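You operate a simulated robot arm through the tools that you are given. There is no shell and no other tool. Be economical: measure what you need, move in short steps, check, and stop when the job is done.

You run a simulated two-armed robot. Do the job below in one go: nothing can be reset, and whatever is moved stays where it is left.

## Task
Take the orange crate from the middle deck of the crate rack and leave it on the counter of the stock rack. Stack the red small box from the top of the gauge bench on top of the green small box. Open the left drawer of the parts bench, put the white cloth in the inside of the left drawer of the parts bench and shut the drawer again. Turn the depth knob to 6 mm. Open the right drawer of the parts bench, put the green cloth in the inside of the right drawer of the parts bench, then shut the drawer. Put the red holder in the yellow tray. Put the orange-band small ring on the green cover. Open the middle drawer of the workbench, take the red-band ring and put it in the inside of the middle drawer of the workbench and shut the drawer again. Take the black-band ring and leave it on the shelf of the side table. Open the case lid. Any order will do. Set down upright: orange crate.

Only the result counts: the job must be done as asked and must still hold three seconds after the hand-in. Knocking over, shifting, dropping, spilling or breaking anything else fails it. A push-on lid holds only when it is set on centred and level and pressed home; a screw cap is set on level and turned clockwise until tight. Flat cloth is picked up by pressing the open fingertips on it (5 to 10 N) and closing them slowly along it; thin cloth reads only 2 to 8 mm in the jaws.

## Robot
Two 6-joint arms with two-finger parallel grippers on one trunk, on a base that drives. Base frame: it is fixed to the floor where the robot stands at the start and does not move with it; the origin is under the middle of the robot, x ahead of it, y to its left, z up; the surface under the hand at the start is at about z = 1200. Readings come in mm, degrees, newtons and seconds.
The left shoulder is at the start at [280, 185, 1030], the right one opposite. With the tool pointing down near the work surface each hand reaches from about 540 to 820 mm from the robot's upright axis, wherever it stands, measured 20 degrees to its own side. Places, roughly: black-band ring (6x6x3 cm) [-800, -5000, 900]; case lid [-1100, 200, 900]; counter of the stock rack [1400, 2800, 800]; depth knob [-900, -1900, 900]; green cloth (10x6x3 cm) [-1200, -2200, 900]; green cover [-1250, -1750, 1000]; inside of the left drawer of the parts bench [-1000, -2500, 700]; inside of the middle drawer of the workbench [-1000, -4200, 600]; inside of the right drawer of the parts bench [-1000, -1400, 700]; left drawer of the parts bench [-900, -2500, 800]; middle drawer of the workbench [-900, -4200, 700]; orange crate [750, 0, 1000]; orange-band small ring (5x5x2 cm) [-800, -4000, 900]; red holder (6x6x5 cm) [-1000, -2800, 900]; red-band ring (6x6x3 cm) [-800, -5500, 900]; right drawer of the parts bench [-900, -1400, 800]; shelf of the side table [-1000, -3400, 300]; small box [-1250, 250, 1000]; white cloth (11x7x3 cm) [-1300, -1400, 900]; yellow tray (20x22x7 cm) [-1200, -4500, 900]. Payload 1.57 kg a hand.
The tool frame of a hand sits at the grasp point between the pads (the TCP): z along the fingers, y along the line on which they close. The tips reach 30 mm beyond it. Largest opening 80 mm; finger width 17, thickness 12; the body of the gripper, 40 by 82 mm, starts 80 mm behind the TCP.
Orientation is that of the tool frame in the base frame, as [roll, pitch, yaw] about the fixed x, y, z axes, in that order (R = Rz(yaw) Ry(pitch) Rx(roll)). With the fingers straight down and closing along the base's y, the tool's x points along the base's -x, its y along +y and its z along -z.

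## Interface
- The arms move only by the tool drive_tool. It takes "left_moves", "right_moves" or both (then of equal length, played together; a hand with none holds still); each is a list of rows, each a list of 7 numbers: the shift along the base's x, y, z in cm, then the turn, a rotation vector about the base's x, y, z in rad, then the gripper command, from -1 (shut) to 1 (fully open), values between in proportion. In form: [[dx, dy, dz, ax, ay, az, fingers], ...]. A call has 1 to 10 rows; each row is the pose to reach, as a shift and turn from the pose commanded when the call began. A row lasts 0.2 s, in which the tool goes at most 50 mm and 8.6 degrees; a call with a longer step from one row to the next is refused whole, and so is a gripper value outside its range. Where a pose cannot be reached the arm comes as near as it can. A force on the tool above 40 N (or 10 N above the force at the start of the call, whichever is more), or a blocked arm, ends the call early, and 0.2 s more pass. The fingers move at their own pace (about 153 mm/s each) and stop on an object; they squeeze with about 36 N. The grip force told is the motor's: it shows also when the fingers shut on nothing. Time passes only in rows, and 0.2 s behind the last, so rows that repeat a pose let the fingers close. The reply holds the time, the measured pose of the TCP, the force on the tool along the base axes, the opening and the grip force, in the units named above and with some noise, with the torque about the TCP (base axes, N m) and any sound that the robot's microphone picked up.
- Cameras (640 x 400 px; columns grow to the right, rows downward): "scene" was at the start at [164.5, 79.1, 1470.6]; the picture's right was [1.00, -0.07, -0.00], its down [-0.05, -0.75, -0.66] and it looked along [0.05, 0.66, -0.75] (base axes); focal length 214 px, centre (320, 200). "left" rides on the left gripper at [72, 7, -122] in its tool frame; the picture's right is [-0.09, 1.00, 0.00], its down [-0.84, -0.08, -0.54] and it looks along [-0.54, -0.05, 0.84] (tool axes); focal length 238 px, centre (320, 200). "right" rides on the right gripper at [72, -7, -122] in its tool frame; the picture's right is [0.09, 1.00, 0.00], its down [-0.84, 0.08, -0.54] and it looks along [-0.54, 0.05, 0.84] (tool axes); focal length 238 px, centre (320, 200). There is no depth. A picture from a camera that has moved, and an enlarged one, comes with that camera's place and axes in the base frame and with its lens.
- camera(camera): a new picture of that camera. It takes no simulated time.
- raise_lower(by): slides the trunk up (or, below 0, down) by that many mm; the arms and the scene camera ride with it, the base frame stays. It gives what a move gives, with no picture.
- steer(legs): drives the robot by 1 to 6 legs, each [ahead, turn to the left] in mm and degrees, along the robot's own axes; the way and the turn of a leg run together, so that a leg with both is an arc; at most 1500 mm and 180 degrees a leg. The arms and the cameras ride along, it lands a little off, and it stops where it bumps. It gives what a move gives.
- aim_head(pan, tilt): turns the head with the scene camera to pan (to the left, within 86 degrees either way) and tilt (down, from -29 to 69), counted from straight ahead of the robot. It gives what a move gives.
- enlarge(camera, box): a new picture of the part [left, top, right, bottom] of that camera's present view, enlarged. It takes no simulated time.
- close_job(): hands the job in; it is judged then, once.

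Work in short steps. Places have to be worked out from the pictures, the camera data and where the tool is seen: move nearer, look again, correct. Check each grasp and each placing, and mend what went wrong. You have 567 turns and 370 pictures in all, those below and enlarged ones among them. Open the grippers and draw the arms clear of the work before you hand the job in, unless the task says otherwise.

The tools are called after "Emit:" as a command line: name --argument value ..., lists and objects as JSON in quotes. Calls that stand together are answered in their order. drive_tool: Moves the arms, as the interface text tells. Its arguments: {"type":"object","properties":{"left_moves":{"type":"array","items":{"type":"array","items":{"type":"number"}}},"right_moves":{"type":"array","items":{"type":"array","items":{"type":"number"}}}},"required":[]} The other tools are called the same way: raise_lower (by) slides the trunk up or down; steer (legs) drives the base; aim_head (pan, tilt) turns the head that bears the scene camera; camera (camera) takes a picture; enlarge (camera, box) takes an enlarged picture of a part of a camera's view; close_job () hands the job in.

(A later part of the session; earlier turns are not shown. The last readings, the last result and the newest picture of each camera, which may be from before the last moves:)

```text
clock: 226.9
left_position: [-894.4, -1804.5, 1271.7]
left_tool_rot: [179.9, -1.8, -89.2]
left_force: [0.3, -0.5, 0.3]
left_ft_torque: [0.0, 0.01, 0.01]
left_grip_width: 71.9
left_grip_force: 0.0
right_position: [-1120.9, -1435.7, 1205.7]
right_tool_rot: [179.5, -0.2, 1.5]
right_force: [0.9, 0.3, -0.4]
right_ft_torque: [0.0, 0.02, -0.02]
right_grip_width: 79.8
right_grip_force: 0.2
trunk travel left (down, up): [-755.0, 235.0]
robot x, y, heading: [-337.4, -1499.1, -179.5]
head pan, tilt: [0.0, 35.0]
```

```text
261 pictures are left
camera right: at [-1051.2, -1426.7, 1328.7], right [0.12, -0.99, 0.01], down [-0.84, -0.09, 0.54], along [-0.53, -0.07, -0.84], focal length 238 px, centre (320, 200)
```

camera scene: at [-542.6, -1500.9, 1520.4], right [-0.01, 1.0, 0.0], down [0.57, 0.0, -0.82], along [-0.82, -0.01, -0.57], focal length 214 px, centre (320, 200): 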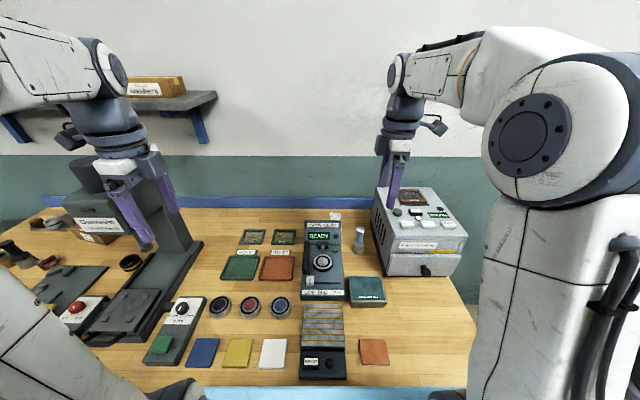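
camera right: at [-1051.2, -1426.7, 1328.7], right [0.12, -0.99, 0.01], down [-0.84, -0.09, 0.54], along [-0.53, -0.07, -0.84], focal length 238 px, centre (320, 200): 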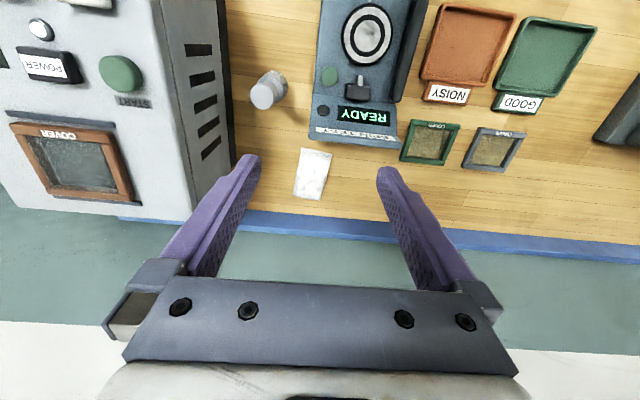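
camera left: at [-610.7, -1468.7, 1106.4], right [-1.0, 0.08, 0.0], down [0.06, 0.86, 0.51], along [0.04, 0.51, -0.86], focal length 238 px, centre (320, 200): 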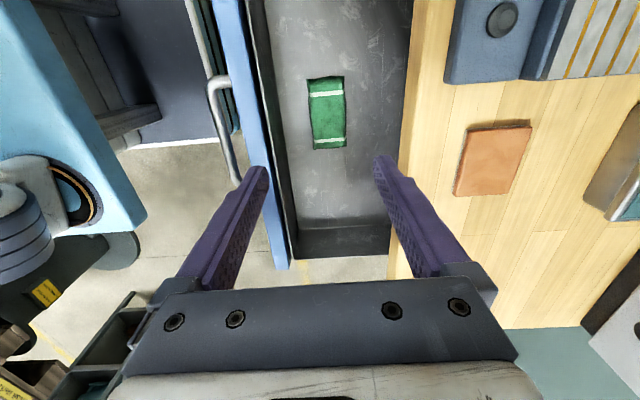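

Emit:
enlarge --camera "right" --box '[380, 60, 560, 200]'

```text
2.86 times, centred on (470, 130) of right
camera zoom: at [-1051.2, -1426.7, 1328.7], right [0.12, -0.99, 0.01], down [-0.84, -0.09, 0.54], along [-0.53, -0.07, -0.84], focal length 681 px, centre (-109, 400)
```

zoom: 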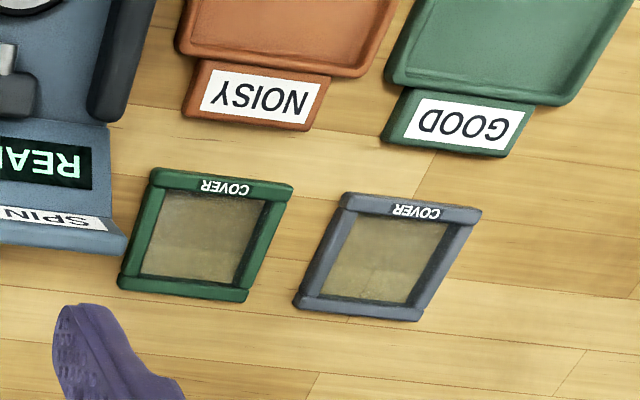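

That frame is labelled COVER — the green cover, at ≈(-1174,-1654). Now I go down to the white cloth with a slight forward tilt.

Emit:
drive_tool --right_moves '[[-3, 0, -2, 0, 0.1, 0, 1], [-6, 0, -4, 0, 0.2, 0, 1], [-9, -0.2, -7, 0, 0.3, 0, 1], [-11, -0.4, -11, 0, 0.3, 0.03, 1], [-12, -0.4, -15, 0, 0.3, 0.05, 1], [-12.5, -0.4, -19, 0, 0.3, 0.05, 1]]'

Emit:
camera --camera "right"

Emit:
camera --camera "scene"

```text
clock: 228.3
left_position: [-895.6, -1803.9, 1271.5]
left_tool_rot: [179.8, -1.9, -89.2]
left_force: [0.1, -0.4, 0.1]
left_ft_torque: [-0.01, 0.01, 0.01]
left_grip_width: 72.0
left_grip_force: 0.0
right_position: [-1246.3, -1441.2, 1016.5]
right_tool_rot: [-179.5, 17.0, 4.6]
right_force: [0.4, -0.8, -0.7]
right_ft_torque: [0.0, 0.0, -0.01]
right_grip_width: 79.7
right_grip_force: 0.1
trunk travel left (down, up): [-755.0, 235.0]
robot x, y, heading: [-340.5, -1501.4, -179.7]
head pan, tilt: [0.0, 35.0]
```

```text
259 pictures are left
camera right: at [-1144.1, -1426.4, 1112.6], right [0.17, -0.99, -0.03], down [-0.63, -0.13, 0.76], along [-0.76, -0.1, -0.65], focal length 238 px, centre (320, 200)
```

right: 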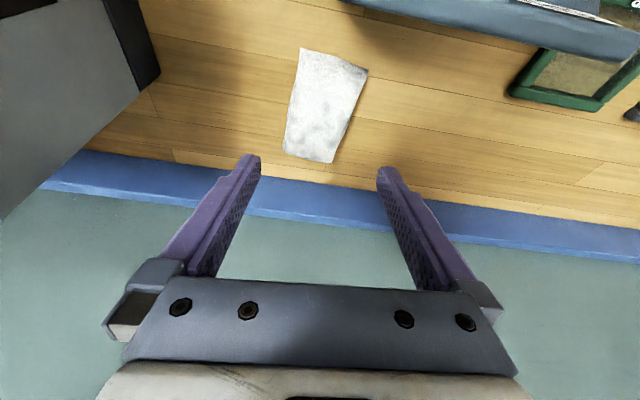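

```text
258 pictures are left
camera scene: at [-587.7, -1501.4, 1520.4], right [-0.01, 1.0, 0.0], down [0.57, 0.0, -0.82], along [-0.82, -0.01, -0.57], focal length 214 px, centre (320, 200)
```

scene: 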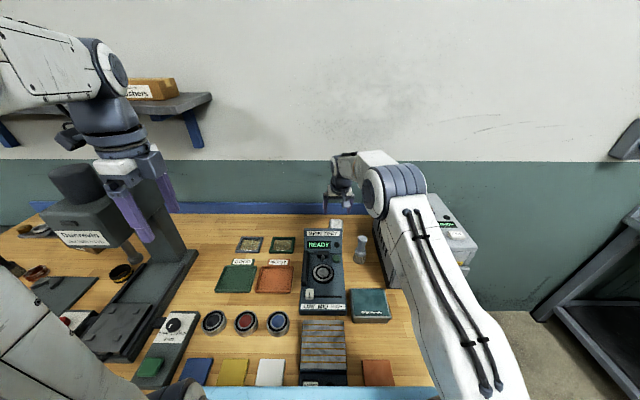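

The cloth's long axis is at ≈-6°; I yaw to match, centre over it and go down to z≈930.

Emit:
drive_tool --right_moves '[[-0.5, 0.1, -2, 0, 0, -0.1, 1], [-0.9, 0.2, -4.5, 0, 0, -0.18, 1], [-0.9, 0.2, -7, 0, 0, -0.18, 1], [-0.9, 0.2, -8.6, 0, 0, -0.18, 1]]'

Emit:
camera --camera "right"

```text
clock: 229.3
left_position: [-894.5, -1802.7, 1271.3]
left_tool_rot: [179.9, -1.8, -89.2]
left_force: [-0.6, -0.3, 0.0]
left_ft_torque: [0.01, 0.02, 0.02]
left_grip_width: 72.2
left_grip_force: 0.0
right_position: [-1254.6, -1438.8, 929.2]
right_tool_rot: [-179.5, 17.0, -5.7]
right_force: [-0.8, -0.2, 0.1]
right_ft_torque: [0.0, 0.0, 0.02]
right_grip_width: 79.9
right_grip_force: 0.0
trunk travel left (down, up): [-755.0, 235.0]
robot x, y, heading: [-339.6, -1501.9, -179.5]
head pan, tilt: [0.0, 35.0]
```

```text
257 pictures are left
camera right: at [-1151.9, -1442.8, 1026.1], right [-0.01, -1.0, -0.03], down [-0.65, -0.02, 0.76], along [-0.76, 0.03, -0.65], focal length 238 px, centre (320, 200)
```

right: 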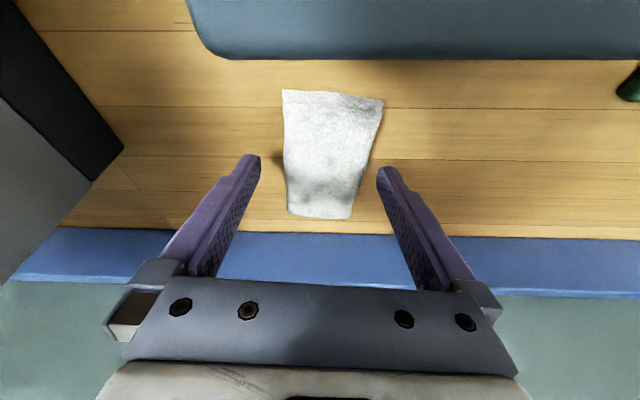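

Emit:
drive_tool --right_moves '[[0, -0.3, -0.4, 0, 0, 0, 1], [0, -0.3, -0.7, 0, 0, 0, 1], [0, -0.3, -0.7, 0, 0, 0, 0.5], [0, -0.3, -0.7, 0, 0, 0, 0.2], [0, -0.3, -0.7, 0, 0, 0, -0.2], [0, -0.3, -0.7, 0, 0, 0, -0.6], [0, -0.3, -0.7, 0, 0, 0, -1], [0, -0.3, -0.7, 0, 0, 0, -1]]'

Emit:
camera --camera "right"

```text
clock: 231.1
left_position: [-893.2, -1804.1, 1272.6]
left_tool_rot: [179.9, -1.9, -89.2]
left_force: [0.3, 0.4, -0.9]
left_ft_torque: [-0.03, 0.0, 0.04]
left_grip_width: 72.4
left_grip_force: 0.2
right_position: [-1256.5, -1440.7, 922.3]
right_tool_rot: [-179.4, 17.0, -5.7]
right_force: [0.5, -0.7, -0.4]
right_ft_torque: [-0.01, -0.02, -0.01]
right_grip_width: 63.9
right_grip_force: 36.1
trunk travel left (down, up): [-755.0, 235.0]
robot x, y, heading: [-337.3, -1501.3, -179.3]
head pan, tilt: [0.0, 35.0]
```

```text
256 pictures are left
camera right: at [-1152.0, -1445.8, 1019.4], right [-0.01, -1.0, -0.03], down [-0.65, -0.02, 0.76], along [-0.76, 0.03, -0.65], focal length 238 px, centre (320, 200)
```

right: 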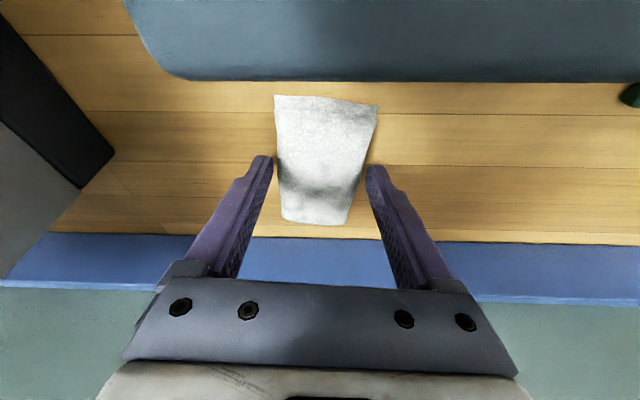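

Gripped at 64 mm. I lift it well clear of the spin tester.

Emit:
drive_tool --right_moves '[[0, 0, 2, 0, 0, 0, -1], [0, 0, 5, 0, 0, 0, -1], [0.5, 0, 9, 0, 0, 0, -1], [1.5, 0, 13.5, 0, 0, 0, -1], [3, 0, 18, 0, 0, 0, -1], [5, 0, 22, 0, -0.1, 0, -1]]'

Emit:
camera --camera "right"

```text
clock: 232.5
left_position: [-894.0, -1803.4, 1272.2]
left_tool_rot: [179.9, -1.9, -89.3]
left_force: [0.2, 1.1, -0.2]
left_ft_torque: [0.02, -0.02, -0.02]
left_grip_width: 72.0
left_grip_force: 0.1
right_position: [-1204.2, -1442.6, 1142.3]
right_tool_rot: [-179.0, 11.2, -5.5]
right_force: [0.1, 0.3, -0.3]
right_ft_torque: [0.02, 0.02, 0.01]
right_grip_width: 63.8
right_grip_force: 36.3
trunk travel left (down, up): [-755.0, 235.0]
robot x, y, heading: [-339.3, -1501.4, -179.5]
head pan, tilt: [0.0, 35.0]
```

```text
255 pictures are left
camera right: at [-1111.2, -1446.6, 1248.8], right [-0.01, -1.0, -0.04], down [-0.72, -0.02, 0.69], along [-0.69, 0.03, -0.72], focal length 238 px, centre (320, 200)
```

right: 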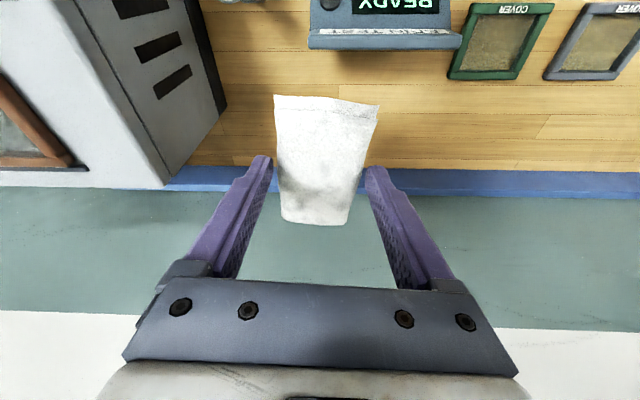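

Held. I retract the right arm over the robot front.

Emit:
drive_tool --right_moves '[[4, 0, 2, 0, -0.05, 0, -1], [8, 0, 4, 0, -0.1, 0, -1], [12, 0, 6, 0, -0.1, 0, -1], [16, 1, 8, 0, -0.1, 0, -1], [20, 2, 10, 0, -0.1, 0, -1], [24, 3, 11, 0, -0.1, 0, -1], [28, 4, 11, 0, -0.1, 0, -1], [32, 5, 11, 0, -0.1, 0, -1], [36, 6, 11, 0, -0.1, 0, -1], [38, 6, 11, 0, -0.1, 0, -1]]' --left_moves '[[3, 0, 0, 0, 0, 0, 0.8], [6, 0, 0, 0, 0, 0, 0.8], [9, 0, 0, 0, 0, 0, 0.8], [10, 0, 0, 0, 0, 0, 0.8], [10, 0, 0, 0, 0, 0, 0.8], [10, 0, 0, 0, 0, 0, 0.8], [10, 0, 0, 0, 0, 0, 0.8], [10, 0, 0, 0, 0, 0, 0.8], [10, 0, 0, 0, 0, 0, 0.8], [10, 0, 0, 0, 0, 0, 0.8]]'

```text
clock: 234.7
left_position: [-809.9, -1814.3, 1274.3]
left_tool_rot: [180.0, -1.9, -89.3]
left_force: [0.0, 0.0, -0.3]
left_ft_torque: [0.01, -0.02, 0.02]
left_grip_width: 71.9
left_grip_force: 0.0
left hand out of reach, approached as far as the arm can: row 3, 4, 5, 6, 7, 8, 9, 10
right_position: [-854.0, -1388.1, 1252.4]
right_tool_rot: [-178.4, 5.5, -5.5]
right_force: [0.2, -1.1, -0.7]
right_ft_torque: [-0.02, -0.01, 0.03]
right_grip_width: 63.6
right_grip_force: 35.2
right hand out of reach, approached as far as the arm can: row 9, 10
trunk travel left (down, up): [-755.0, 235.0]
robot x, y, heading: [-338.5, -1498.7, -179.6]
head pan, tilt: [0.0, 35.0]
```

I drive to the left drawer: back off, along −y, and face it at y≈-2393.

Emit:
steer --legs '[[-400, 0], [0, 89.6], [895, 0], [0, -90]]'

Emit:
camera --camera "scene"

```text
clock: 249.2
left_position: [-423.5, -2692.8, 1275.2]
left_tool_rot: [180.0, -1.9, -91.2]
left_force: [-0.2, -0.3, 0.5]
left_ft_torque: [0.0, 0.0, 0.0]
left_grip_width: 71.9
left_grip_force: 0.1
right_position: [-452.6, -2265.7, 1252.6]
right_tool_rot: [-178.5, 5.5, -7.5]
right_force: [0.2, 0.8, -0.4]
right_ft_torque: [0.01, -0.01, 0.04]
right_grip_width: 63.9
right_grip_force: 36.6
trunk travel left (down, up): [-755.0, 235.0]
robot x, y, heading: [57.0, -2396.8, 178.5]
head pan, tilt: [0.0, 35.0]
```

```text
254 pictures are left
camera scene: at [-190.5, -2388.4, 1520.3], right [0.03, 1.0, 0.0], down [0.57, -0.02, -0.82], along [-0.82, 0.02, -0.57], focal length 214 px, centre (320, 200)
```

scene: 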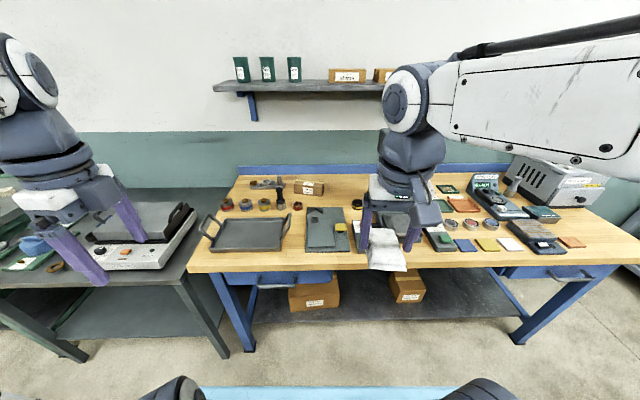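

Left handle ≈(-671,-2548,783). I trim heading and position, and lower the trunk.

Emit:
steer --legs '[[-50, 1.5]]'

Emit:
raise_lower --by -280

Emit:
drive_tool --left_moves '[[-1, 1, -1, 0, 0.149, 0, 1], [-3, 3, -3, 0, 0.298, 0, 1], [-6, 5, -5, 0, 0.447, 0, 1], [-9, 7, -7, 0, 0.596, 0, 1], [-12, 9, -9, 0, 0.745, 0, 1], [-14, 11, -11, 0, 0.894, 0, 0.5], [-16, 13, -13, 0, 1.04, 0, 0], [-18, 14, -15, 0, 1.04, 0, -0.25]]'

Emit:
camera --camera "left"

Emit:
camera --camera "scene"

```text
clock: 250.1
left_position: [-365.2, -2704.9, 1273.7]
left_tool_rot: [-180.0, -1.9, -89.7]
left_force: [0.1, -0.6, -0.5]
left_ft_torque: [-0.02, 0.02, -0.02]
left_grip_width: 72.1
left_grip_force: 0.0
right_position: [-405.0, -2279.5, 1252.0]
right_tool_rot: [-178.5, 5.4, -6.0]
right_force: [-0.7, 1.0, -0.1]
right_ft_torque: [-0.01, -0.02, 0.04]
right_grip_width: 63.6
right_grip_force: 35.8
trunk travel left (down, up): [-755.0, 235.0]
robot x, y, heading: [110.5, -2397.0, 180.3]
head pan, tilt: [0.0, 35.0]
```

```text
clock: 252.9
left_position: [-364.7, -2706.4, 994.7]
left_tool_rot: [-180.0, -1.9, -89.8]
left_force: [0.2, -0.5, -0.8]
left_ft_torque: [0.0, 0.01, 0.02]
left_grip_width: 72.1
left_grip_force: 0.0
right_position: [-403.9, -2279.6, 972.0]
right_tool_rot: [-178.4, 5.5, -6.0]
right_force: [-0.2, 0.7, 0.8]
right_ft_torque: [0.0, -0.04, -0.04]
right_grip_width: 63.7
right_grip_force: 35.9
trunk travel left (down, up): [-475.0, 515.0]
robot x, y, heading: [109.9, -2397.8, 180.1]
head pan, tilt: [0.0, 35.0]
```

```text
clock: 254.7
left_position: [-590.9, -2559.0, 864.1]
left_tool_rot: [120.4, -0.7, -88.4]
left_force: [1.0, -1.3, 0.9]
left_ft_torque: [0.03, 0.02, -0.05]
left_grip_width: 30.2
left_grip_force: 0.0
left hand out of reach, approached as far as the arm can: row 1, 2, 3, 4, 5, 6, 7, 8
right_position: [-404.2, -2281.3, 972.7]
right_tool_rot: [-178.3, 5.5, -6.0]
right_force: [-0.2, 1.0, -0.6]
right_ft_torque: [-0.04, 0.02, 0.0]
right_grip_width: 63.8
right_grip_force: 36.0
trunk travel left (down, up): [-475.0, 515.0]
robot x, y, heading: [106.9, -2399.5, 180.1]
head pan, tilt: [0.0, 35.0]
```

```text
253 pictures are left
camera left: at [-486.8, -2627.6, 932.0], right [-0.51, 0.09, 0.86], down [0.48, 0.85, 0.2], along [-0.71, 0.51, -0.47], focal length 238 px, centre (320, 200)
```

left: 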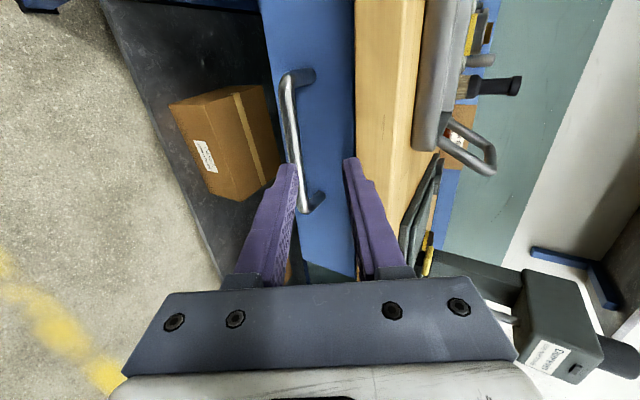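

```text
252 pictures are left
camera scene: at [-139.5, -2395.8, 1240.4], right [0.0, 1.0, 0.0], down [0.57, 0.0, -0.82], along [-0.82, 0.0, -0.57], focal length 214 px, centre (320, 200)
```

scene: 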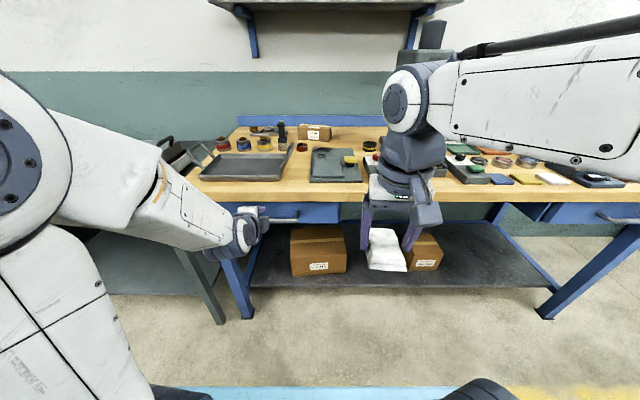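

Bar at x≈-671, y centre ≈-2551, z≈785. I align and then advance onto it.

Emit:
drive_tool --left_moves '[[0, 0.4, -2, 0, 0, 0, -0.25], [-1.5, 0.8, -4.2, 0, 0, 0, -0.25], [-3, 0.8, -5.1, 0, 0, 0, -0.25], [-3, 0.8, -5.1, 0, 0, 0, -0.25]]'

Emit:
camera --camera "left"

```text
clock: 255.7
left_position: [-621.0, -2551.4, 813.2]
left_tool_rot: [120.4, -0.6, -88.4]
left_force: [0.0, 0.1, -0.4]
left_ft_torque: [0.03, -0.02, 0.02]
left_grip_width: 30.0
left_grip_force: 0.0
left hand out of reach, approached as far as the arm can: row 1
right_position: [-404.7, -2280.8, 972.8]
right_tool_rot: [-178.5, 5.5, -6.1]
right_force: [0.2, 0.2, -0.1]
right_ft_torque: [0.03, 0.02, 0.01]
right_grip_width: 63.8
right_grip_force: 36.2
trunk travel left (down, up): [-475.0, 515.0]
robot x, y, heading: [107.8, -2396.0, 180.0]
head pan, tilt: [0.0, 35.0]
```

```text
251 pictures are left
camera left: at [-517.7, -2619.7, 881.7], right [-0.51, 0.09, 0.86], down [0.48, 0.85, 0.2], along [-0.72, 0.51, -0.47], focal length 238 px, centre (320, 200)
```

left: 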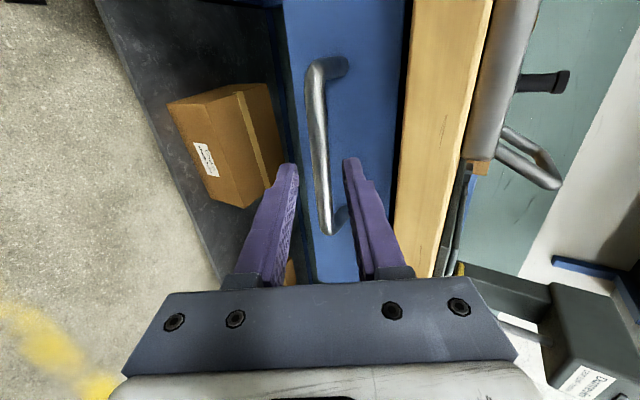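

Bar is between the tips. I advance and close.

Emit:
drive_tool --left_moves '[[-1.6, 0, -0.9, 0, 0, 0, -0.25], [-3.2, 0, -1.9, 0, 0, 0, -0.25], [-3.2, 0, -1.9, 0, 0, 0, -0.25], [-3.2, 0, -1.9, 0, 0, 0, -0.7], [-3.2, 0, -1.9, 0, 0, 0, -1], [-3.2, 0, -1.9, 0, 0, 0, -1]]'

Emit:
camera --camera "left"

```text
clock: 257.1
left_position: [-653.6, -2552.0, 795.4]
left_tool_rot: [120.3, -0.7, -88.3]
left_force: [-1.2, -2.3, 2.0]
left_ft_torque: [-0.34, 0.1, -0.31]
left_grip_width: 14.8
left_grip_force: 31.1
right_position: [-405.4, -2280.2, 973.3]
right_tool_rot: [-178.3, 5.4, -6.1]
right_force: [-0.4, -0.2, -0.3]
right_ft_torque: [0.01, 0.01, -0.02]
right_grip_width: 63.7
right_grip_force: 36.2
trunk travel left (down, up): [-475.0, 515.0]
robot x, y, heading: [109.6, -2397.4, 179.8]
head pan, tilt: [0.0, 35.0]
```

```text
250 pictures are left
camera left: at [-550.2, -2620.1, 863.2], right [-0.51, 0.09, 0.86], down [0.48, 0.85, 0.2], along [-0.72, 0.51, -0.47], focal length 238 px, centre (320, 200)
```

left: 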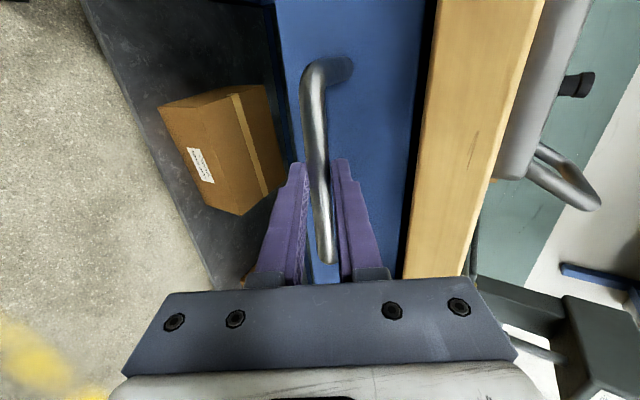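

Gripped. I pull by backing 200 mm.

Emit:
steer --legs '[[-100, 0], [-95, 0]]'

Emit:
camera --camera "scene"

```text
clock: 259.2
left_position: [-459.5, -2552.9, 795.4]
left_tool_rot: [120.3, -0.8, -88.2]
left_force: [0.9, -0.1, 1.1]
left_ft_torque: [-0.43, 0.03, 0.03]
left_grip_width: 14.6
left_grip_force: 30.9
right_position: [-211.0, -2280.7, 972.8]
right_tool_rot: [-178.4, 5.5, -6.0]
right_force: [-1.0, 0.1, 0.0]
right_ft_torque: [0.03, 0.0, -0.01]
right_grip_width: 63.6
right_grip_force: 36.3
trunk travel left (down, up): [-475.0, 515.0]
robot x, y, heading: [307.4, -2397.1, 179.9]
head pan, tilt: [0.0, 35.0]
stopped in leg 2: the robot was blocked; the commanded pose is now the measured one
```

```text
249 pictures are left
camera scene: at [54.2, -2395.5, 1240.3], right [0.0, 1.0, 0.0], down [0.57, 0.0, -0.82], along [-0.82, 0.0, -0.57], focal length 214 px, centre (320, 200)
```

scene: 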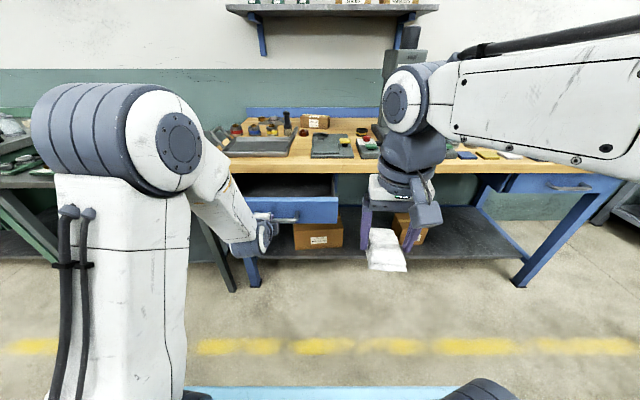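

Drawer open 195 mm. I release and move the left arm up and aside.

Emit:
drive_tool --left_moves '[[0, 0, 0, 0, 0, 0, -0.3], [0, 0, 0, 0, 0, 0, 0], [2.5, 0, 1.5, 0, 0, 0, 0], [5, 0, 3, 0, 0, 0, 0], [5, -2, 7, 0, 0, 0, 0], [5, -5, 10, 0, 0, 0, 0], [5, -8, 13, 0, 0, 0, 0], [5, -12, 16, 0, 0, 0, 0], [5, -16, 18, 0, 0, 0, 0]]'

Emit:
steer --legs '[[200, 0]]'

Emit:
camera --camera "scene"

```text
clock: 261.2
left_position: [-409.9, -2714.0, 974.9]
left_tool_rot: [120.2, -0.7, -88.0]
left_force: [0.6, 0.0, 0.0]
left_ft_torque: [-0.01, -0.02, 0.0]
left_grip_width: 39.8
left_grip_force: 0.1
right_position: [-211.6, -2279.5, 973.0]
right_tool_rot: [-178.4, 5.4, -6.1]
right_force: [-0.4, 0.2, 0.5]
right_ft_torque: [0.01, -0.01, -0.04]
right_grip_width: 63.9
right_grip_force: 36.3
trunk travel left (down, up): [-475.0, 515.0]
robot x, y, heading: [305.6, -2393.1, 179.9]
head pan, tilt: [0.0, 35.0]
```

```text
clock: 262.8
left_position: [-611.0, -2710.8, 974.6]
left_tool_rot: [120.4, -0.7, -88.3]
left_force: [1.3, 0.0, -0.4]
left_ft_torque: [-0.01, -0.04, 0.0]
left_grip_width: 40.2
left_grip_force: 0.0
right_position: [-410.4, -2279.2, 971.9]
right_tool_rot: [-178.3, 5.5, -6.2]
right_force: [0.0, 0.0, -0.7]
right_ft_torque: [0.01, -0.03, -0.02]
right_grip_width: 63.7
right_grip_force: 35.6
trunk travel left (down, up): [-475.0, 515.0]
robot x, y, heading: [103.1, -2395.4, 180.1]
head pan, tilt: [0.0, 35.0]
```

```text
248 pictures are left
camera scene: at [-146.7, -2394.4, 1240.4], right [0.0, 1.0, 0.0], down [0.57, 0.0, -0.82], along [-0.82, 0.0, -0.57], focal length 214 px, centre (320, 200)
```

scene: 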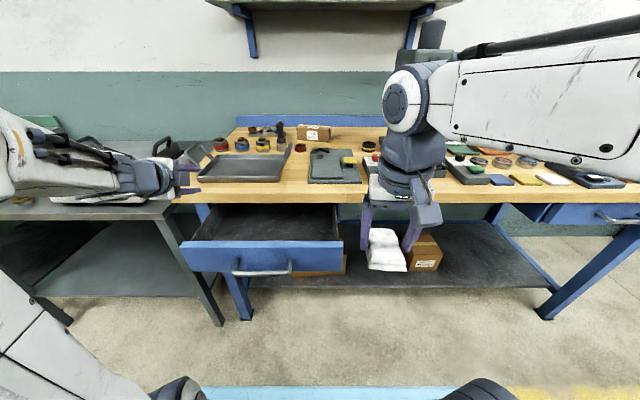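

I turn the right tool 90° while carrying the white cloth over the drawer.

Emit:
drive_tool --right_moves '[[-1, -3, 1, 0, 0, 0.149, -1], [-2, -6, 1.5, 0, 0, 0.298, -1], [-3, -9, 1.5, 0, 0, 0.447, -1], [-4, -12, 1.5, 0, 0, 0.596, -1], [-6, -15, 1.5, 0, 0, 0.745, -1], [-8, -18, 1.5, 0, 0, 0.894, -1], [-11, -20, 1.5, 0, 0, 1.043, -1], [-14, -22, 1.5, 0, 0, 1.192, -1], [-17, -24, 1.5, 0, 0, 1.341, -1], [-20, -25.5, 1.5, 0, 0, 1.49, -1]]'

Emit:
camera --camera "right"

Emit:
camera --camera "scene"

```text
clock: 265.0
left_position: [-611.0, -2710.5, 974.2]
left_tool_rot: [120.4, -0.7, -88.3]
left_force: [0.3, 0.8, 0.4]
left_ft_torque: [-0.02, 0.03, -0.01]
left_grip_width: 40.3
left_grip_force: 0.0
right_position: [-610.1, -2533.3, 986.5]
right_tool_rot: [-178.5, 5.4, 79.3]
right_force: [0.4, 0.3, 0.3]
right_ft_torque: [-0.02, 0.06, 0.01]
right_grip_width: 63.9
right_grip_force: 35.9
trunk travel left (down, up): [-475.0, 515.0]
robot x, y, heading: [103.5, -2396.6, 179.8]
head pan, tilt: [0.0, 35.0]
```

```text
247 pictures are left
camera right: at [-598.7, -2450.9, 1101.9], right [0.99, -0.1, -0.04], down [-0.05, -0.79, 0.62], along [-0.09, -0.61, -0.79], focal length 238 px, centre (320, 200)
```

right: 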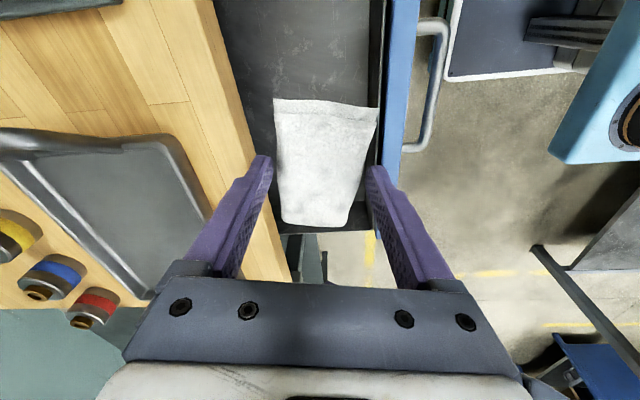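

```text
246 pictures are left
camera scene: at [-146.2, -2394.2, 1240.4], right [0.0, 1.0, 0.0], down [0.57, 0.0, -0.82], along [-0.82, 0.0, -0.57], focal length 214 px, centre (320, 200)
```

scene: 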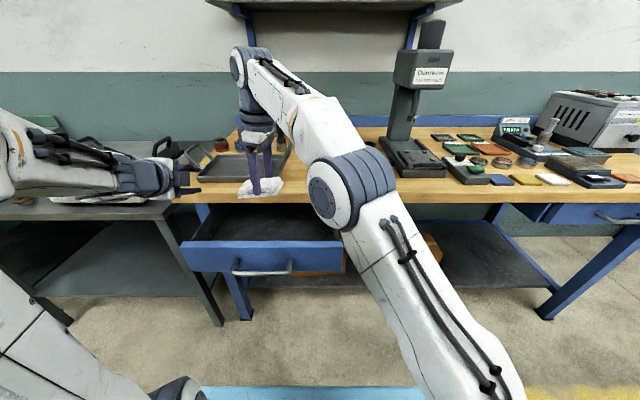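

Well placed. I lower the cloth into the drawer.

Emit:
drive_tool --right_moves '[[-0.6, 0, -3.5, 0, 0, 0, -1], [-0.8, 0, -7, 0, 0, 0, -1], [-0.8, 0, -10.5, 0, 0, 0, -1], [-0.8, 0, -14, 0, 0, 0, -1], [-0.8, 0, -17, 0, 0, 0, -1], [-0.8, 0, -18, 0, 0, 0, -1], [-0.8, 0, -19, 0, 0, 0, -1], [-0.8, 0, -20, 0, 0, 0, -1], [-0.8, 0, -20.5, 0, 0, 0, -1]]'

Emit:
camera --camera "right"

```text
clock: 267.0
left_position: [-610.6, -2710.4, 975.6]
left_tool_rot: [120.2, -0.6, -88.4]
left_force: [-0.3, 0.4, 0.8]
left_ft_torque: [-0.04, 0.0, 0.01]
left_grip_width: 39.9
left_grip_force: 0.1
right_position: [-619.6, -2534.1, 783.8]
right_tool_rot: [-178.2, 5.6, 79.0]
right_force: [-1.9, 6.8, 19.5]
right_ft_torque: [-0.99, 0.01, -0.13]
right_grip_width: 63.9
right_grip_force: 36.3
trunk travel left (down, up): [-475.0, 515.0]
robot x, y, heading: [101.8, -2395.2, 179.7]
head pan, tilt: [0.0, 35.0]
```

```text
245 pictures are left
camera right: at [-607.7, -2450.0, 898.8], right [0.99, -0.1, -0.04], down [-0.05, -0.78, 0.62], along [-0.09, -0.61, -0.78], focal length 238 px, centre (320, 200)
```

right: 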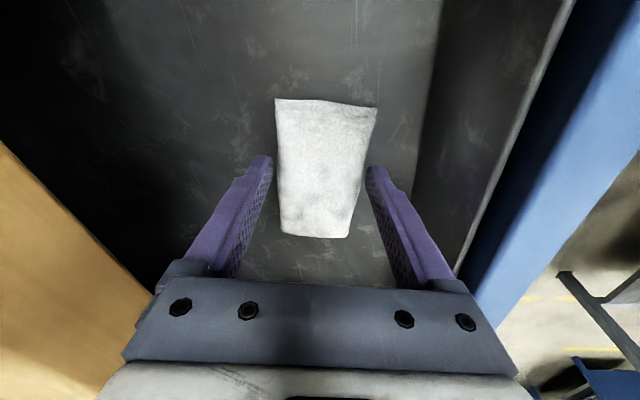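

Touching the floor. I open and lift out.

Emit:
drive_tool --right_moves '[[0, 0, 0.3, 0, 0, 0, -0.2], [0, 0, 0.3, 0, 0, 0, 0.7], [0, 0, 0.3, 0, 0, 0, 0.9], [0, 0, 2, 0, 0, 0, 0.9], [0, 0, 5, 0, 0, 0, 0.9], [0.5, 0, 9, 0, 0, 0, 0.9], [1, 0, 13, 0, 0, 0, 0.9], [1, 0, 17, 0, 0, 0, 0.9], [1, 0, 20, 0, 0, 0, 0.9]]'

Emit:
camera --camera "right"

```text
clock: 269.0
left_position: [-611.6, -2711.4, 974.6]
left_tool_rot: [120.4, -0.7, -88.3]
left_force: [-0.2, 0.0, -0.7]
left_ft_torque: [-0.01, 0.0, -0.04]
left_grip_width: 40.0
left_grip_force: 0.1
right_position: [-609.2, -2534.2, 980.8]
right_tool_rot: [-178.4, 5.5, 79.1]
right_force: [0.2, -0.6, 0.2]
right_ft_torque: [0.0, -0.01, 0.02]
right_grip_width: 75.8
right_grip_force: 0.0
trunk travel left (down, up): [-475.0, 515.0]
robot x, y, heading: [102.0, -2398.2, 179.8]
head pan, tilt: [0.0, 35.0]
```

```text
244 pictures are left
camera right: at [-598.1, -2451.0, 1097.4], right [0.99, -0.1, -0.04], down [-0.06, -0.79, 0.62], along [-0.09, -0.61, -0.79], focal length 238 px, centre (320, 200)
```

right: 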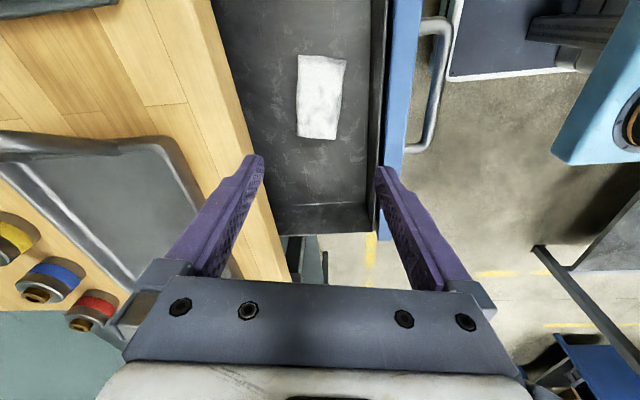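

White cloth is in. I move the right arm aside, back up, and bring the left hand back to the handle.

Emit:
drive_tool --right_moves '[[1.5, 4, 1, 0, 0, 0, 0.8], [3, 8, 1, 0, 0, 0, 0.8], [4.5, 12, 1, 0, 0, 0, 0.8], [6, 16, 1, 0, 0, 0, 0.8], [7.5, 20, 1, 0, 0, 0, 0.8], [9, 24, 1, 0, 0, 0, 0.8], [10.5, 28, 1, 0, 0, 0, 0.8], [12, 32, 1, 0, 0, 0, 0.8]]'

Emit:
steer --legs '[[-190, 0]]'

Emit:
drive_tool --left_moves '[[0, 3, -2, 0, 0, 0, -0.25], [0, 6, -4, 0, 0, 0, -0.25], [0, 9, -6, 0, 0, 0, -0.25], [0, 12.5, -8, 0, 0, 0, -0.25], [0, 16, -10, 0, 0, 0, -0.25], [0, 16, -13, 0, 0, 0, -0.25], [0, 16, -14.8, 0, 0, 0, -0.25]]'

Emit:
camera --camera "left"

```text
clock: 270.8
left_position: [-612.3, -2710.9, 975.2]
left_tool_rot: [120.4, -0.6, -88.3]
left_force: [-0.6, 0.2, 0.3]
left_ft_torque: [-0.04, 0.0, -0.04]
left_grip_width: 40.1
left_grip_force: 0.1
right_position: [-487.8, -2214.8, 992.2]
right_tool_rot: [-178.4, 5.5, 79.3]
right_force: [-0.7, -0.1, 0.3]
right_ft_torque: [-0.03, 0.02, -0.01]
right_grip_width: 71.9
right_grip_force: 0.1
trunk travel left (down, up): [-475.0, 515.0]
robot x, y, heading: [101.5, -2395.3, 179.5]
head pan, tilt: [0.0, 35.0]
```

```text
clock: 272.3
left_position: [-420.9, -2712.2, 974.4]
left_tool_rot: [120.4, -0.6, -88.2]
left_force: [0.3, 0.2, -0.6]
left_ft_torque: [0.0, 0.02, 0.0]
left_grip_width: 39.8
left_grip_force: 0.1
right_position: [-297.2, -2214.8, 992.0]
right_tool_rot: [-178.4, 5.5, 79.2]
right_force: [0.4, -0.9, -0.4]
right_ft_torque: [0.0, -0.01, -0.01]
right_grip_width: 71.9
right_grip_force: 0.0
trunk travel left (down, up): [-475.0, 515.0]
robot x, y, heading: [293.3, -2401.3, 180.0]
head pan, tilt: [0.0, 35.0]
```

```text
clock: 273.9
left_position: [-420.1, -2553.2, 826.5]
left_tool_rot: [120.3, -0.8, -88.2]
left_force: [0.0, 0.5, 0.2]
left_ft_torque: [-0.03, -0.02, 0.03]
left_grip_width: 29.9
left_grip_force: 0.0
right_position: [-297.1, -2214.2, 991.7]
right_tool_rot: [-178.4, 5.5, 79.3]
right_force: [0.3, -0.8, -0.2]
right_ft_torque: [-0.01, 0.02, 0.0]
right_grip_width: 72.0
right_grip_force: 0.1
trunk travel left (down, up): [-475.0, 515.0]
robot x, y, heading: [293.3, -2395.3, 180.1]
head pan, tilt: [0.0, 35.0]
```

```text
243 pictures are left
camera left: at [-316.0, -2620.2, 893.6], right [-0.51, 0.09, 0.86], down [0.48, 0.85, 0.2], along [-0.72, 0.51, -0.47], focal length 238 px, centre (320, 200)
```

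left: 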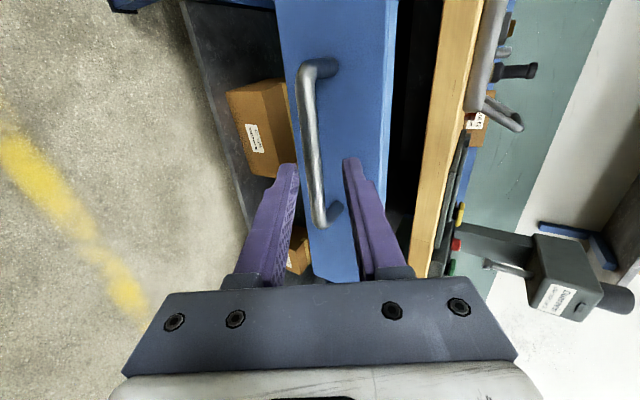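

Emit:
drive_tool --left_moves '[[-1.3, 0, -1.1, 0, 0, 0, -0.25], [-2.6, 0, -2.2, 0, 0, 0, -0.25], [-3.9, 0, -3.2, 0, 0, 0, -0.25], [-3.9, 0, -3.2, 0, 0, 0, -0.7], [-3.9, 0, -3.2, 0, 0, 0, -1], [-3.9, 0, -3.2, 0, 0, 0, -1]]'

Emit:
steer --legs '[[185, 0]]'

Emit:
drive_tool --left_moves '[[-0.4, 0, 0, 0, 0, 0, -1], [-0.8, 0, 0, 0, 0, 0, -1], [-1.2, 0, 0, 0, 0, 0, -1], [-1.6, 0, 0, 0, 0, 0, -1], [-2, 0, 0, 0, 0, 0, -1], [-2.4, 0, 0, 0, 0, 0, -1]]'

Emit:
camera --camera "left"

```text
clock: 275.3
left_position: [-459.2, -2551.9, 795.1]
left_tool_rot: [120.3, -0.8, -88.1]
left_force: [-1.2, -1.2, 1.9]
left_ft_torque: [-0.29, 0.11, -0.39]
left_grip_width: 14.9
left_grip_force: 30.1
right_position: [-296.7, -2214.4, 992.2]
right_tool_rot: [-178.4, 5.5, 79.2]
right_force: [-0.5, 0.7, -0.2]
right_ft_torque: [-0.01, -0.01, -0.01]
right_grip_width: 72.0
right_grip_force: 0.0
trunk travel left (down, up): [-475.0, 515.0]
robot x, y, heading: [292.3, -2399.4, 179.7]
head pan, tilt: [0.0, 35.0]
```

```text
clock: 276.9
left_position: [-646.9, -2551.7, 793.9]
left_tool_rot: [120.2, -0.7, -88.1]
left_force: [-1.2, -10.4, 2.7]
left_ft_torque: [-0.66, 0.09, 0.22]
left_grip_width: 15.0
left_grip_force: 30.9
right_position: [-483.2, -2213.2, 991.5]
right_tool_rot: [-178.3, 5.4, 79.2]
right_force: [0.4, 0.1, 0.0]
right_ft_torque: [0.0, 0.01, 0.01]
right_grip_width: 71.9
right_grip_force: 0.1
trunk travel left (down, up): [-475.0, 515.0]
robot x, y, heading: [107.2, -2396.2, 179.9]
head pan, tilt: [0.0, 35.0]
```

```text
clock: 278.2
left_position: [-666.0, -2552.0, 788.9]
left_tool_rot: [121.4, -0.8, -88.3]
left_force: [35.5, 1.6, -12.9]
left_ft_torque: [-0.29, -0.36, -0.26]
left_grip_width: 14.8
left_grip_force: 31.3
right_position: [-482.0, -2213.6, 991.9]
right_tool_rot: [-178.3, 5.5, 79.1]
right_force: [0.6, 0.1, 0.2]
right_ft_torque: [0.0, 0.02, -0.02]
right_grip_width: 71.9
right_grip_force: 0.0
trunk travel left (down, up): [-475.0, 515.0]
robot x, y, heading: [109.3, -2397.3, 179.9]
head pan, tilt: [0.0, 35.0]
```

```text
242 pictures are left
camera left: at [-563.0, -2619.9, 858.9], right [-0.52, 0.09, 0.85], down [0.48, 0.85, 0.2], along [-0.71, 0.51, -0.49], focal length 238 px, centre (320, 200)
```

left: 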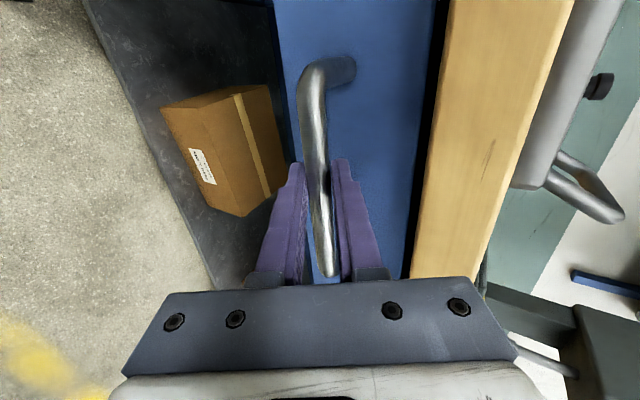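

Shut against its stop. I release, withdraw, raise the trunk and straighten the left tool.

Emit:
drive_tool --left_moves '[[0.4, 0, 0.2, 0, 0, 0, -1], [0.4, 0, 0.2, 0, 0, 0, -0.4], [0.4, 0, 0.2, 0, 0, 0, -0.1], [3, 0, 2, 0, 0, 0, -0.1], [6, 0, 4.2, 0, 0, 0, 0], [9, 0, 7, 0, 0, 0, 0], [10, 0, 11, 0, 0, 0, 0.5]]'

Emit:
raise_lower --by 280

Emit:
drive_tool --left_moves '[[0, 0, 1, 0, -0.149, 0, 1], [0, 0, 2, 0, -0.298, 0, 1], [0, 0, 3, 0, -0.447, 0, 1], [1, 0, 3, 0, -0.596, 0, 1], [2, 0, 3, 0, -0.745, 0, 1], [3, 0, 3, 0, -0.894, 0, 1], [4, 0, 3, 0, -1.03, 0, 1]]'

Emit:
camera --camera "scene"

```text
clock: 279.9
left_position: [-571.1, -2552.4, 905.2]
left_tool_rot: [120.4, -0.6, -88.2]
left_force: [0.5, 0.5, -0.2]
left_ft_torque: [0.01, 0.02, 0.0]
left_grip_width: 59.9
left_grip_force: 0.0
left hand out of reach, approached as far as the arm can: row 6
right_position: [-484.3, -2215.3, 991.3]
right_tool_rot: [-178.2, 5.4, 79.2]
right_force: [0.0, -0.4, -0.1]
right_ft_torque: [-0.02, -0.05, 0.0]
right_grip_width: 72.1
right_grip_force: 0.0
trunk travel left (down, up): [-475.0, 515.0]
robot x, y, heading: [107.0, -2395.5, 179.9]
head pan, tilt: [0.0, 35.0]
```

```text
clock: 282.7
left_position: [-571.2, -2552.0, 1184.7]
left_tool_rot: [120.4, -0.7, -88.0]
left_force: [0.2, -0.7, 0.4]
left_ft_torque: [-0.01, -0.02, -0.01]
left_grip_width: 59.9
left_grip_force: 0.0
right_position: [-482.8, -2213.8, 1271.2]
right_tool_rot: [-178.5, 5.6, 79.1]
right_force: [0.2, -0.8, 0.7]
right_ft_torque: [-0.01, 0.0, -0.02]
right_grip_width: 72.0
right_grip_force: 0.0
trunk travel left (down, up): [-755.0, 235.0]
robot x, y, heading: [107.8, -2394.9, 179.8]
head pan, tilt: [0.0, 35.0]
```

```text
clock: 284.3
left_position: [-498.5, -2487.9, 1053.9]
left_tool_rot: [151.0, 1.7, -88.3]
left_force: [-0.1, -0.4, 0.2]
left_ft_torque: [-0.02, 0.0, 0.01]
left_grip_width: 80.0
left_grip_force: 0.0
left hand out of reach, approached as far as the arm can: row 1, 2, 3, 4, 5, 6, 7
right_position: [-483.3, -2214.6, 1272.6]
right_tool_rot: [-178.4, 5.5, 79.3]
right_force: [0.1, 0.1, 0.2]
right_ft_torque: [-0.03, 0.0, -0.03]
right_grip_width: 72.0
right_grip_force: 0.1
trunk travel left (down, up): [-755.0, 235.0]
robot x, y, heading: [108.3, -2398.7, 180.0]
head pan, tilt: [0.0, 35.0]
```

```text
241 pictures are left
camera scene: at [-142.7, -2394.5, 1520.3], right [0.0, 1.0, 0.0], down [0.57, 0.0, -0.82], along [-0.82, 0.0, -0.57], focal length 214 px, centre (320, 200)
```

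scene: 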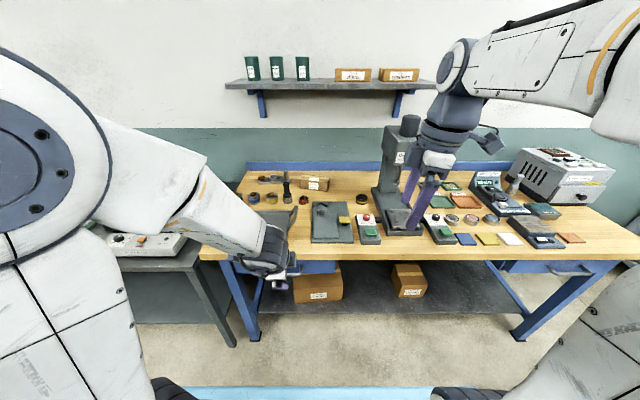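

Drawer shut. The left arm is in a cramped pose; I swing it outward and finish levelling it.

Emit:
drive_tool --left_moves '[[-1, -3, 3, 0, -0.08, 0, 1], [-2, -6, 6, 0, -0.16, 0, 1], [-3, -9, 9, 0, -0.24, 0, 1], [-4, -12, 12, 0, -0.32, 0, 1], [-5, -15, 15, 0, -0.4, 0, 1], [-5, -18, 18, 0, -0.48, 0, 1], [-5, -20, 21, 0, -0.5, 0, 1]]'

Emit:
camera --camera "scene"

```text
clock: 285.9
left_position: [-472.5, -2555.0, 958.4]
left_tool_rot: [167.4, 1.5, -87.9]
left_force: [-0.2, -0.8, 0.4]
left_ft_torque: [-0.03, 0.0, -0.02]
left_grip_width: 79.9
left_grip_force: 0.0
left hand out of reach, approached as far as the arm can: row 1, 2, 3, 4, 5, 6, 7
right_position: [-482.9, -2214.6, 1271.7]
right_tool_rot: [-178.3, 5.5, 79.1]
right_force: [0.2, 0.1, 0.2]
right_ft_torque: [-0.02, -0.02, -0.01]
right_grip_width: 72.0
right_grip_force: 0.1
trunk travel left (down, up): [-755.0, 235.0]
robot x, y, heading: [105.7, -2395.5, 179.7]
head pan, tilt: [0.0, 35.0]
```

```text
240 pictures are left
camera scene: at [-142.3, -2394.4, 1520.4], right [0.0, 1.0, 0.0], down [0.57, 0.0, -0.82], along [-0.82, 0.0, -0.57], focal length 214 px, centre (320, 200)
```

scene: 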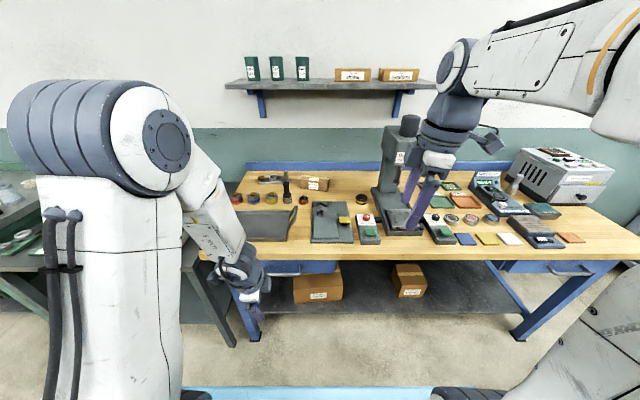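

Emit:
drive_tool --left_moves '[[-4, -1, 1, 0, -0.02, 0, 1], [-8, -2, 2, 0, -0.05, 0, 1], [-12, -3, 4, 0, -0.1, 0, 1], [-14, -4, 8, 0, -0.1, 0, 1], [-14, -5, 12, 0, -0.1, 0, 1], [-14, -6, 16, 0, -0.1, 0, 1]]'

Emit:
camera --camera "scene"

```text
clock: 287.3
left_position: [-606.4, -2612.6, 1118.5]
left_tool_rot: [173.2, 1.3, -87.8]
left_force: [-0.3, -0.3, 0.9]
left_ft_torque: [0.02, -0.01, 0.01]
left_grip_width: 79.7
left_grip_force: 0.0
left hand out of reach, approached as far as the arm can: row 1
right_position: [-483.5, -2213.1, 1271.4]
right_tool_rot: [-178.4, 5.5, 79.3]
right_force: [0.1, 0.0, -0.3]
right_ft_torque: [0.01, -0.01, -0.02]
right_grip_width: 72.1
right_grip_force: 0.2
trunk travel left (down, up): [-755.0, 235.0]
robot x, y, heading: [107.7, -2396.0, 179.6]
head pan, tilt: [0.0, 35.0]
```

```text
239 pictures are left
camera scene: at [-142.6, -2394.5, 1520.3], right [0.0, 1.0, 0.0], down [0.57, 0.0, -0.82], along [-0.82, 0.0, -0.57], focal length 214 px, centre (320, 200)
```

scene: 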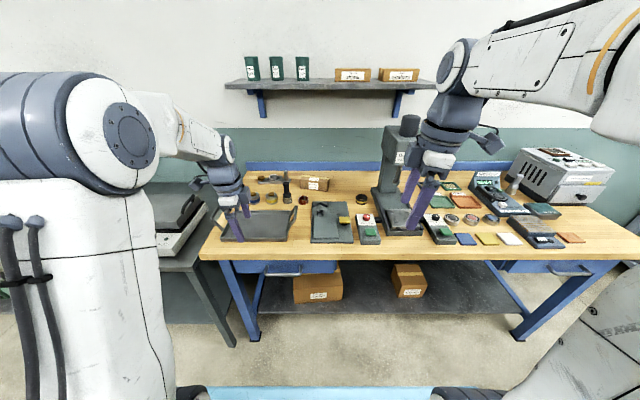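

Now the red holder at the bench's left. I drive up 380 and look with the left hand.

Emit:
drive_tool --left_moves '[[0, 0, 3, 0, -0.12, 0, 1], [2, -3, 6, 0, -0.12, 0, 1], [4, -6, 8, 0, -0.12, 0, 1]]'

Emit:
steer --legs '[[350, 0]]'

Emit:
camera --camera "left"

Emit:
camera --camera "scene"

```text
clock: 288.1
left_position: [-566.1, -2672.8, 1197.0]
left_tool_rot: [179.9, 1.1, -87.7]
left_force: [-0.1, 1.2, -0.4]
left_ft_torque: [-0.03, -0.02, 0.02]
left_grip_width: 79.9
left_grip_force: 0.0
right_position: [-482.1, -2213.5, 1271.3]
right_tool_rot: [-178.4, 5.5, 79.2]
right_force: [0.2, 0.2, -0.1]
right_ft_torque: [-0.02, 0.02, -0.07]
right_grip_width: 72.1
right_grip_force: 0.1
trunk travel left (down, up): [-755.0, 235.0]
robot x, y, heading: [106.7, -2398.8, 180.1]
head pan, tilt: [0.0, 35.0]
```

```text
clock: 290.4
left_position: [-916.2, -2670.1, 1197.6]
left_tool_rot: [-180.0, 1.0, -87.7]
left_force: [0.2, 0.9, 1.1]
left_ft_torque: [0.0, 0.01, -0.01]
left_grip_width: 80.2
left_grip_force: 0.1
right_position: [-832.9, -2212.5, 1273.2]
right_tool_rot: [-178.4, 5.5, 79.2]
right_force: [0.6, -0.1, 0.1]
right_ft_torque: [0.0, 0.02, 0.02]
right_grip_width: 71.9
right_grip_force: 0.0
trunk travel left (down, up): [-755.0, 235.0]
robot x, y, heading: [-244.8, -2395.0, 179.8]
head pan, tilt: [0.0, 35.0]
```

```text
238 pictures are left
camera left: at [-920.1, -2745.2, 1317.2], right [-1.0, 0.05, 0.0], down [0.04, 0.83, 0.56], along [0.03, 0.56, -0.83], focal length 238 px, centre (320, 200)
```

left: 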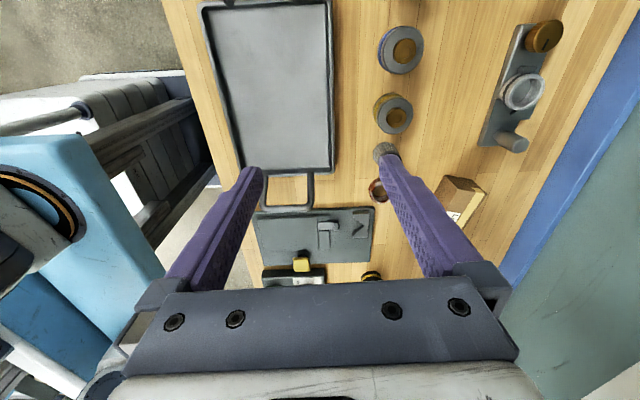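

```text
237 pictures are left
camera scene: at [-492.5, -2392.7, 1520.4], right [0.01, 1.0, 0.0], down [0.57, 0.0, -0.82], along [-0.82, 0.0, -0.57], focal length 214 px, centre (320, 200)
```

scene: 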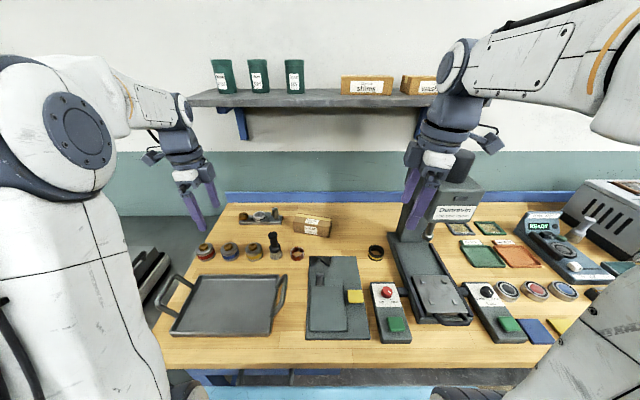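

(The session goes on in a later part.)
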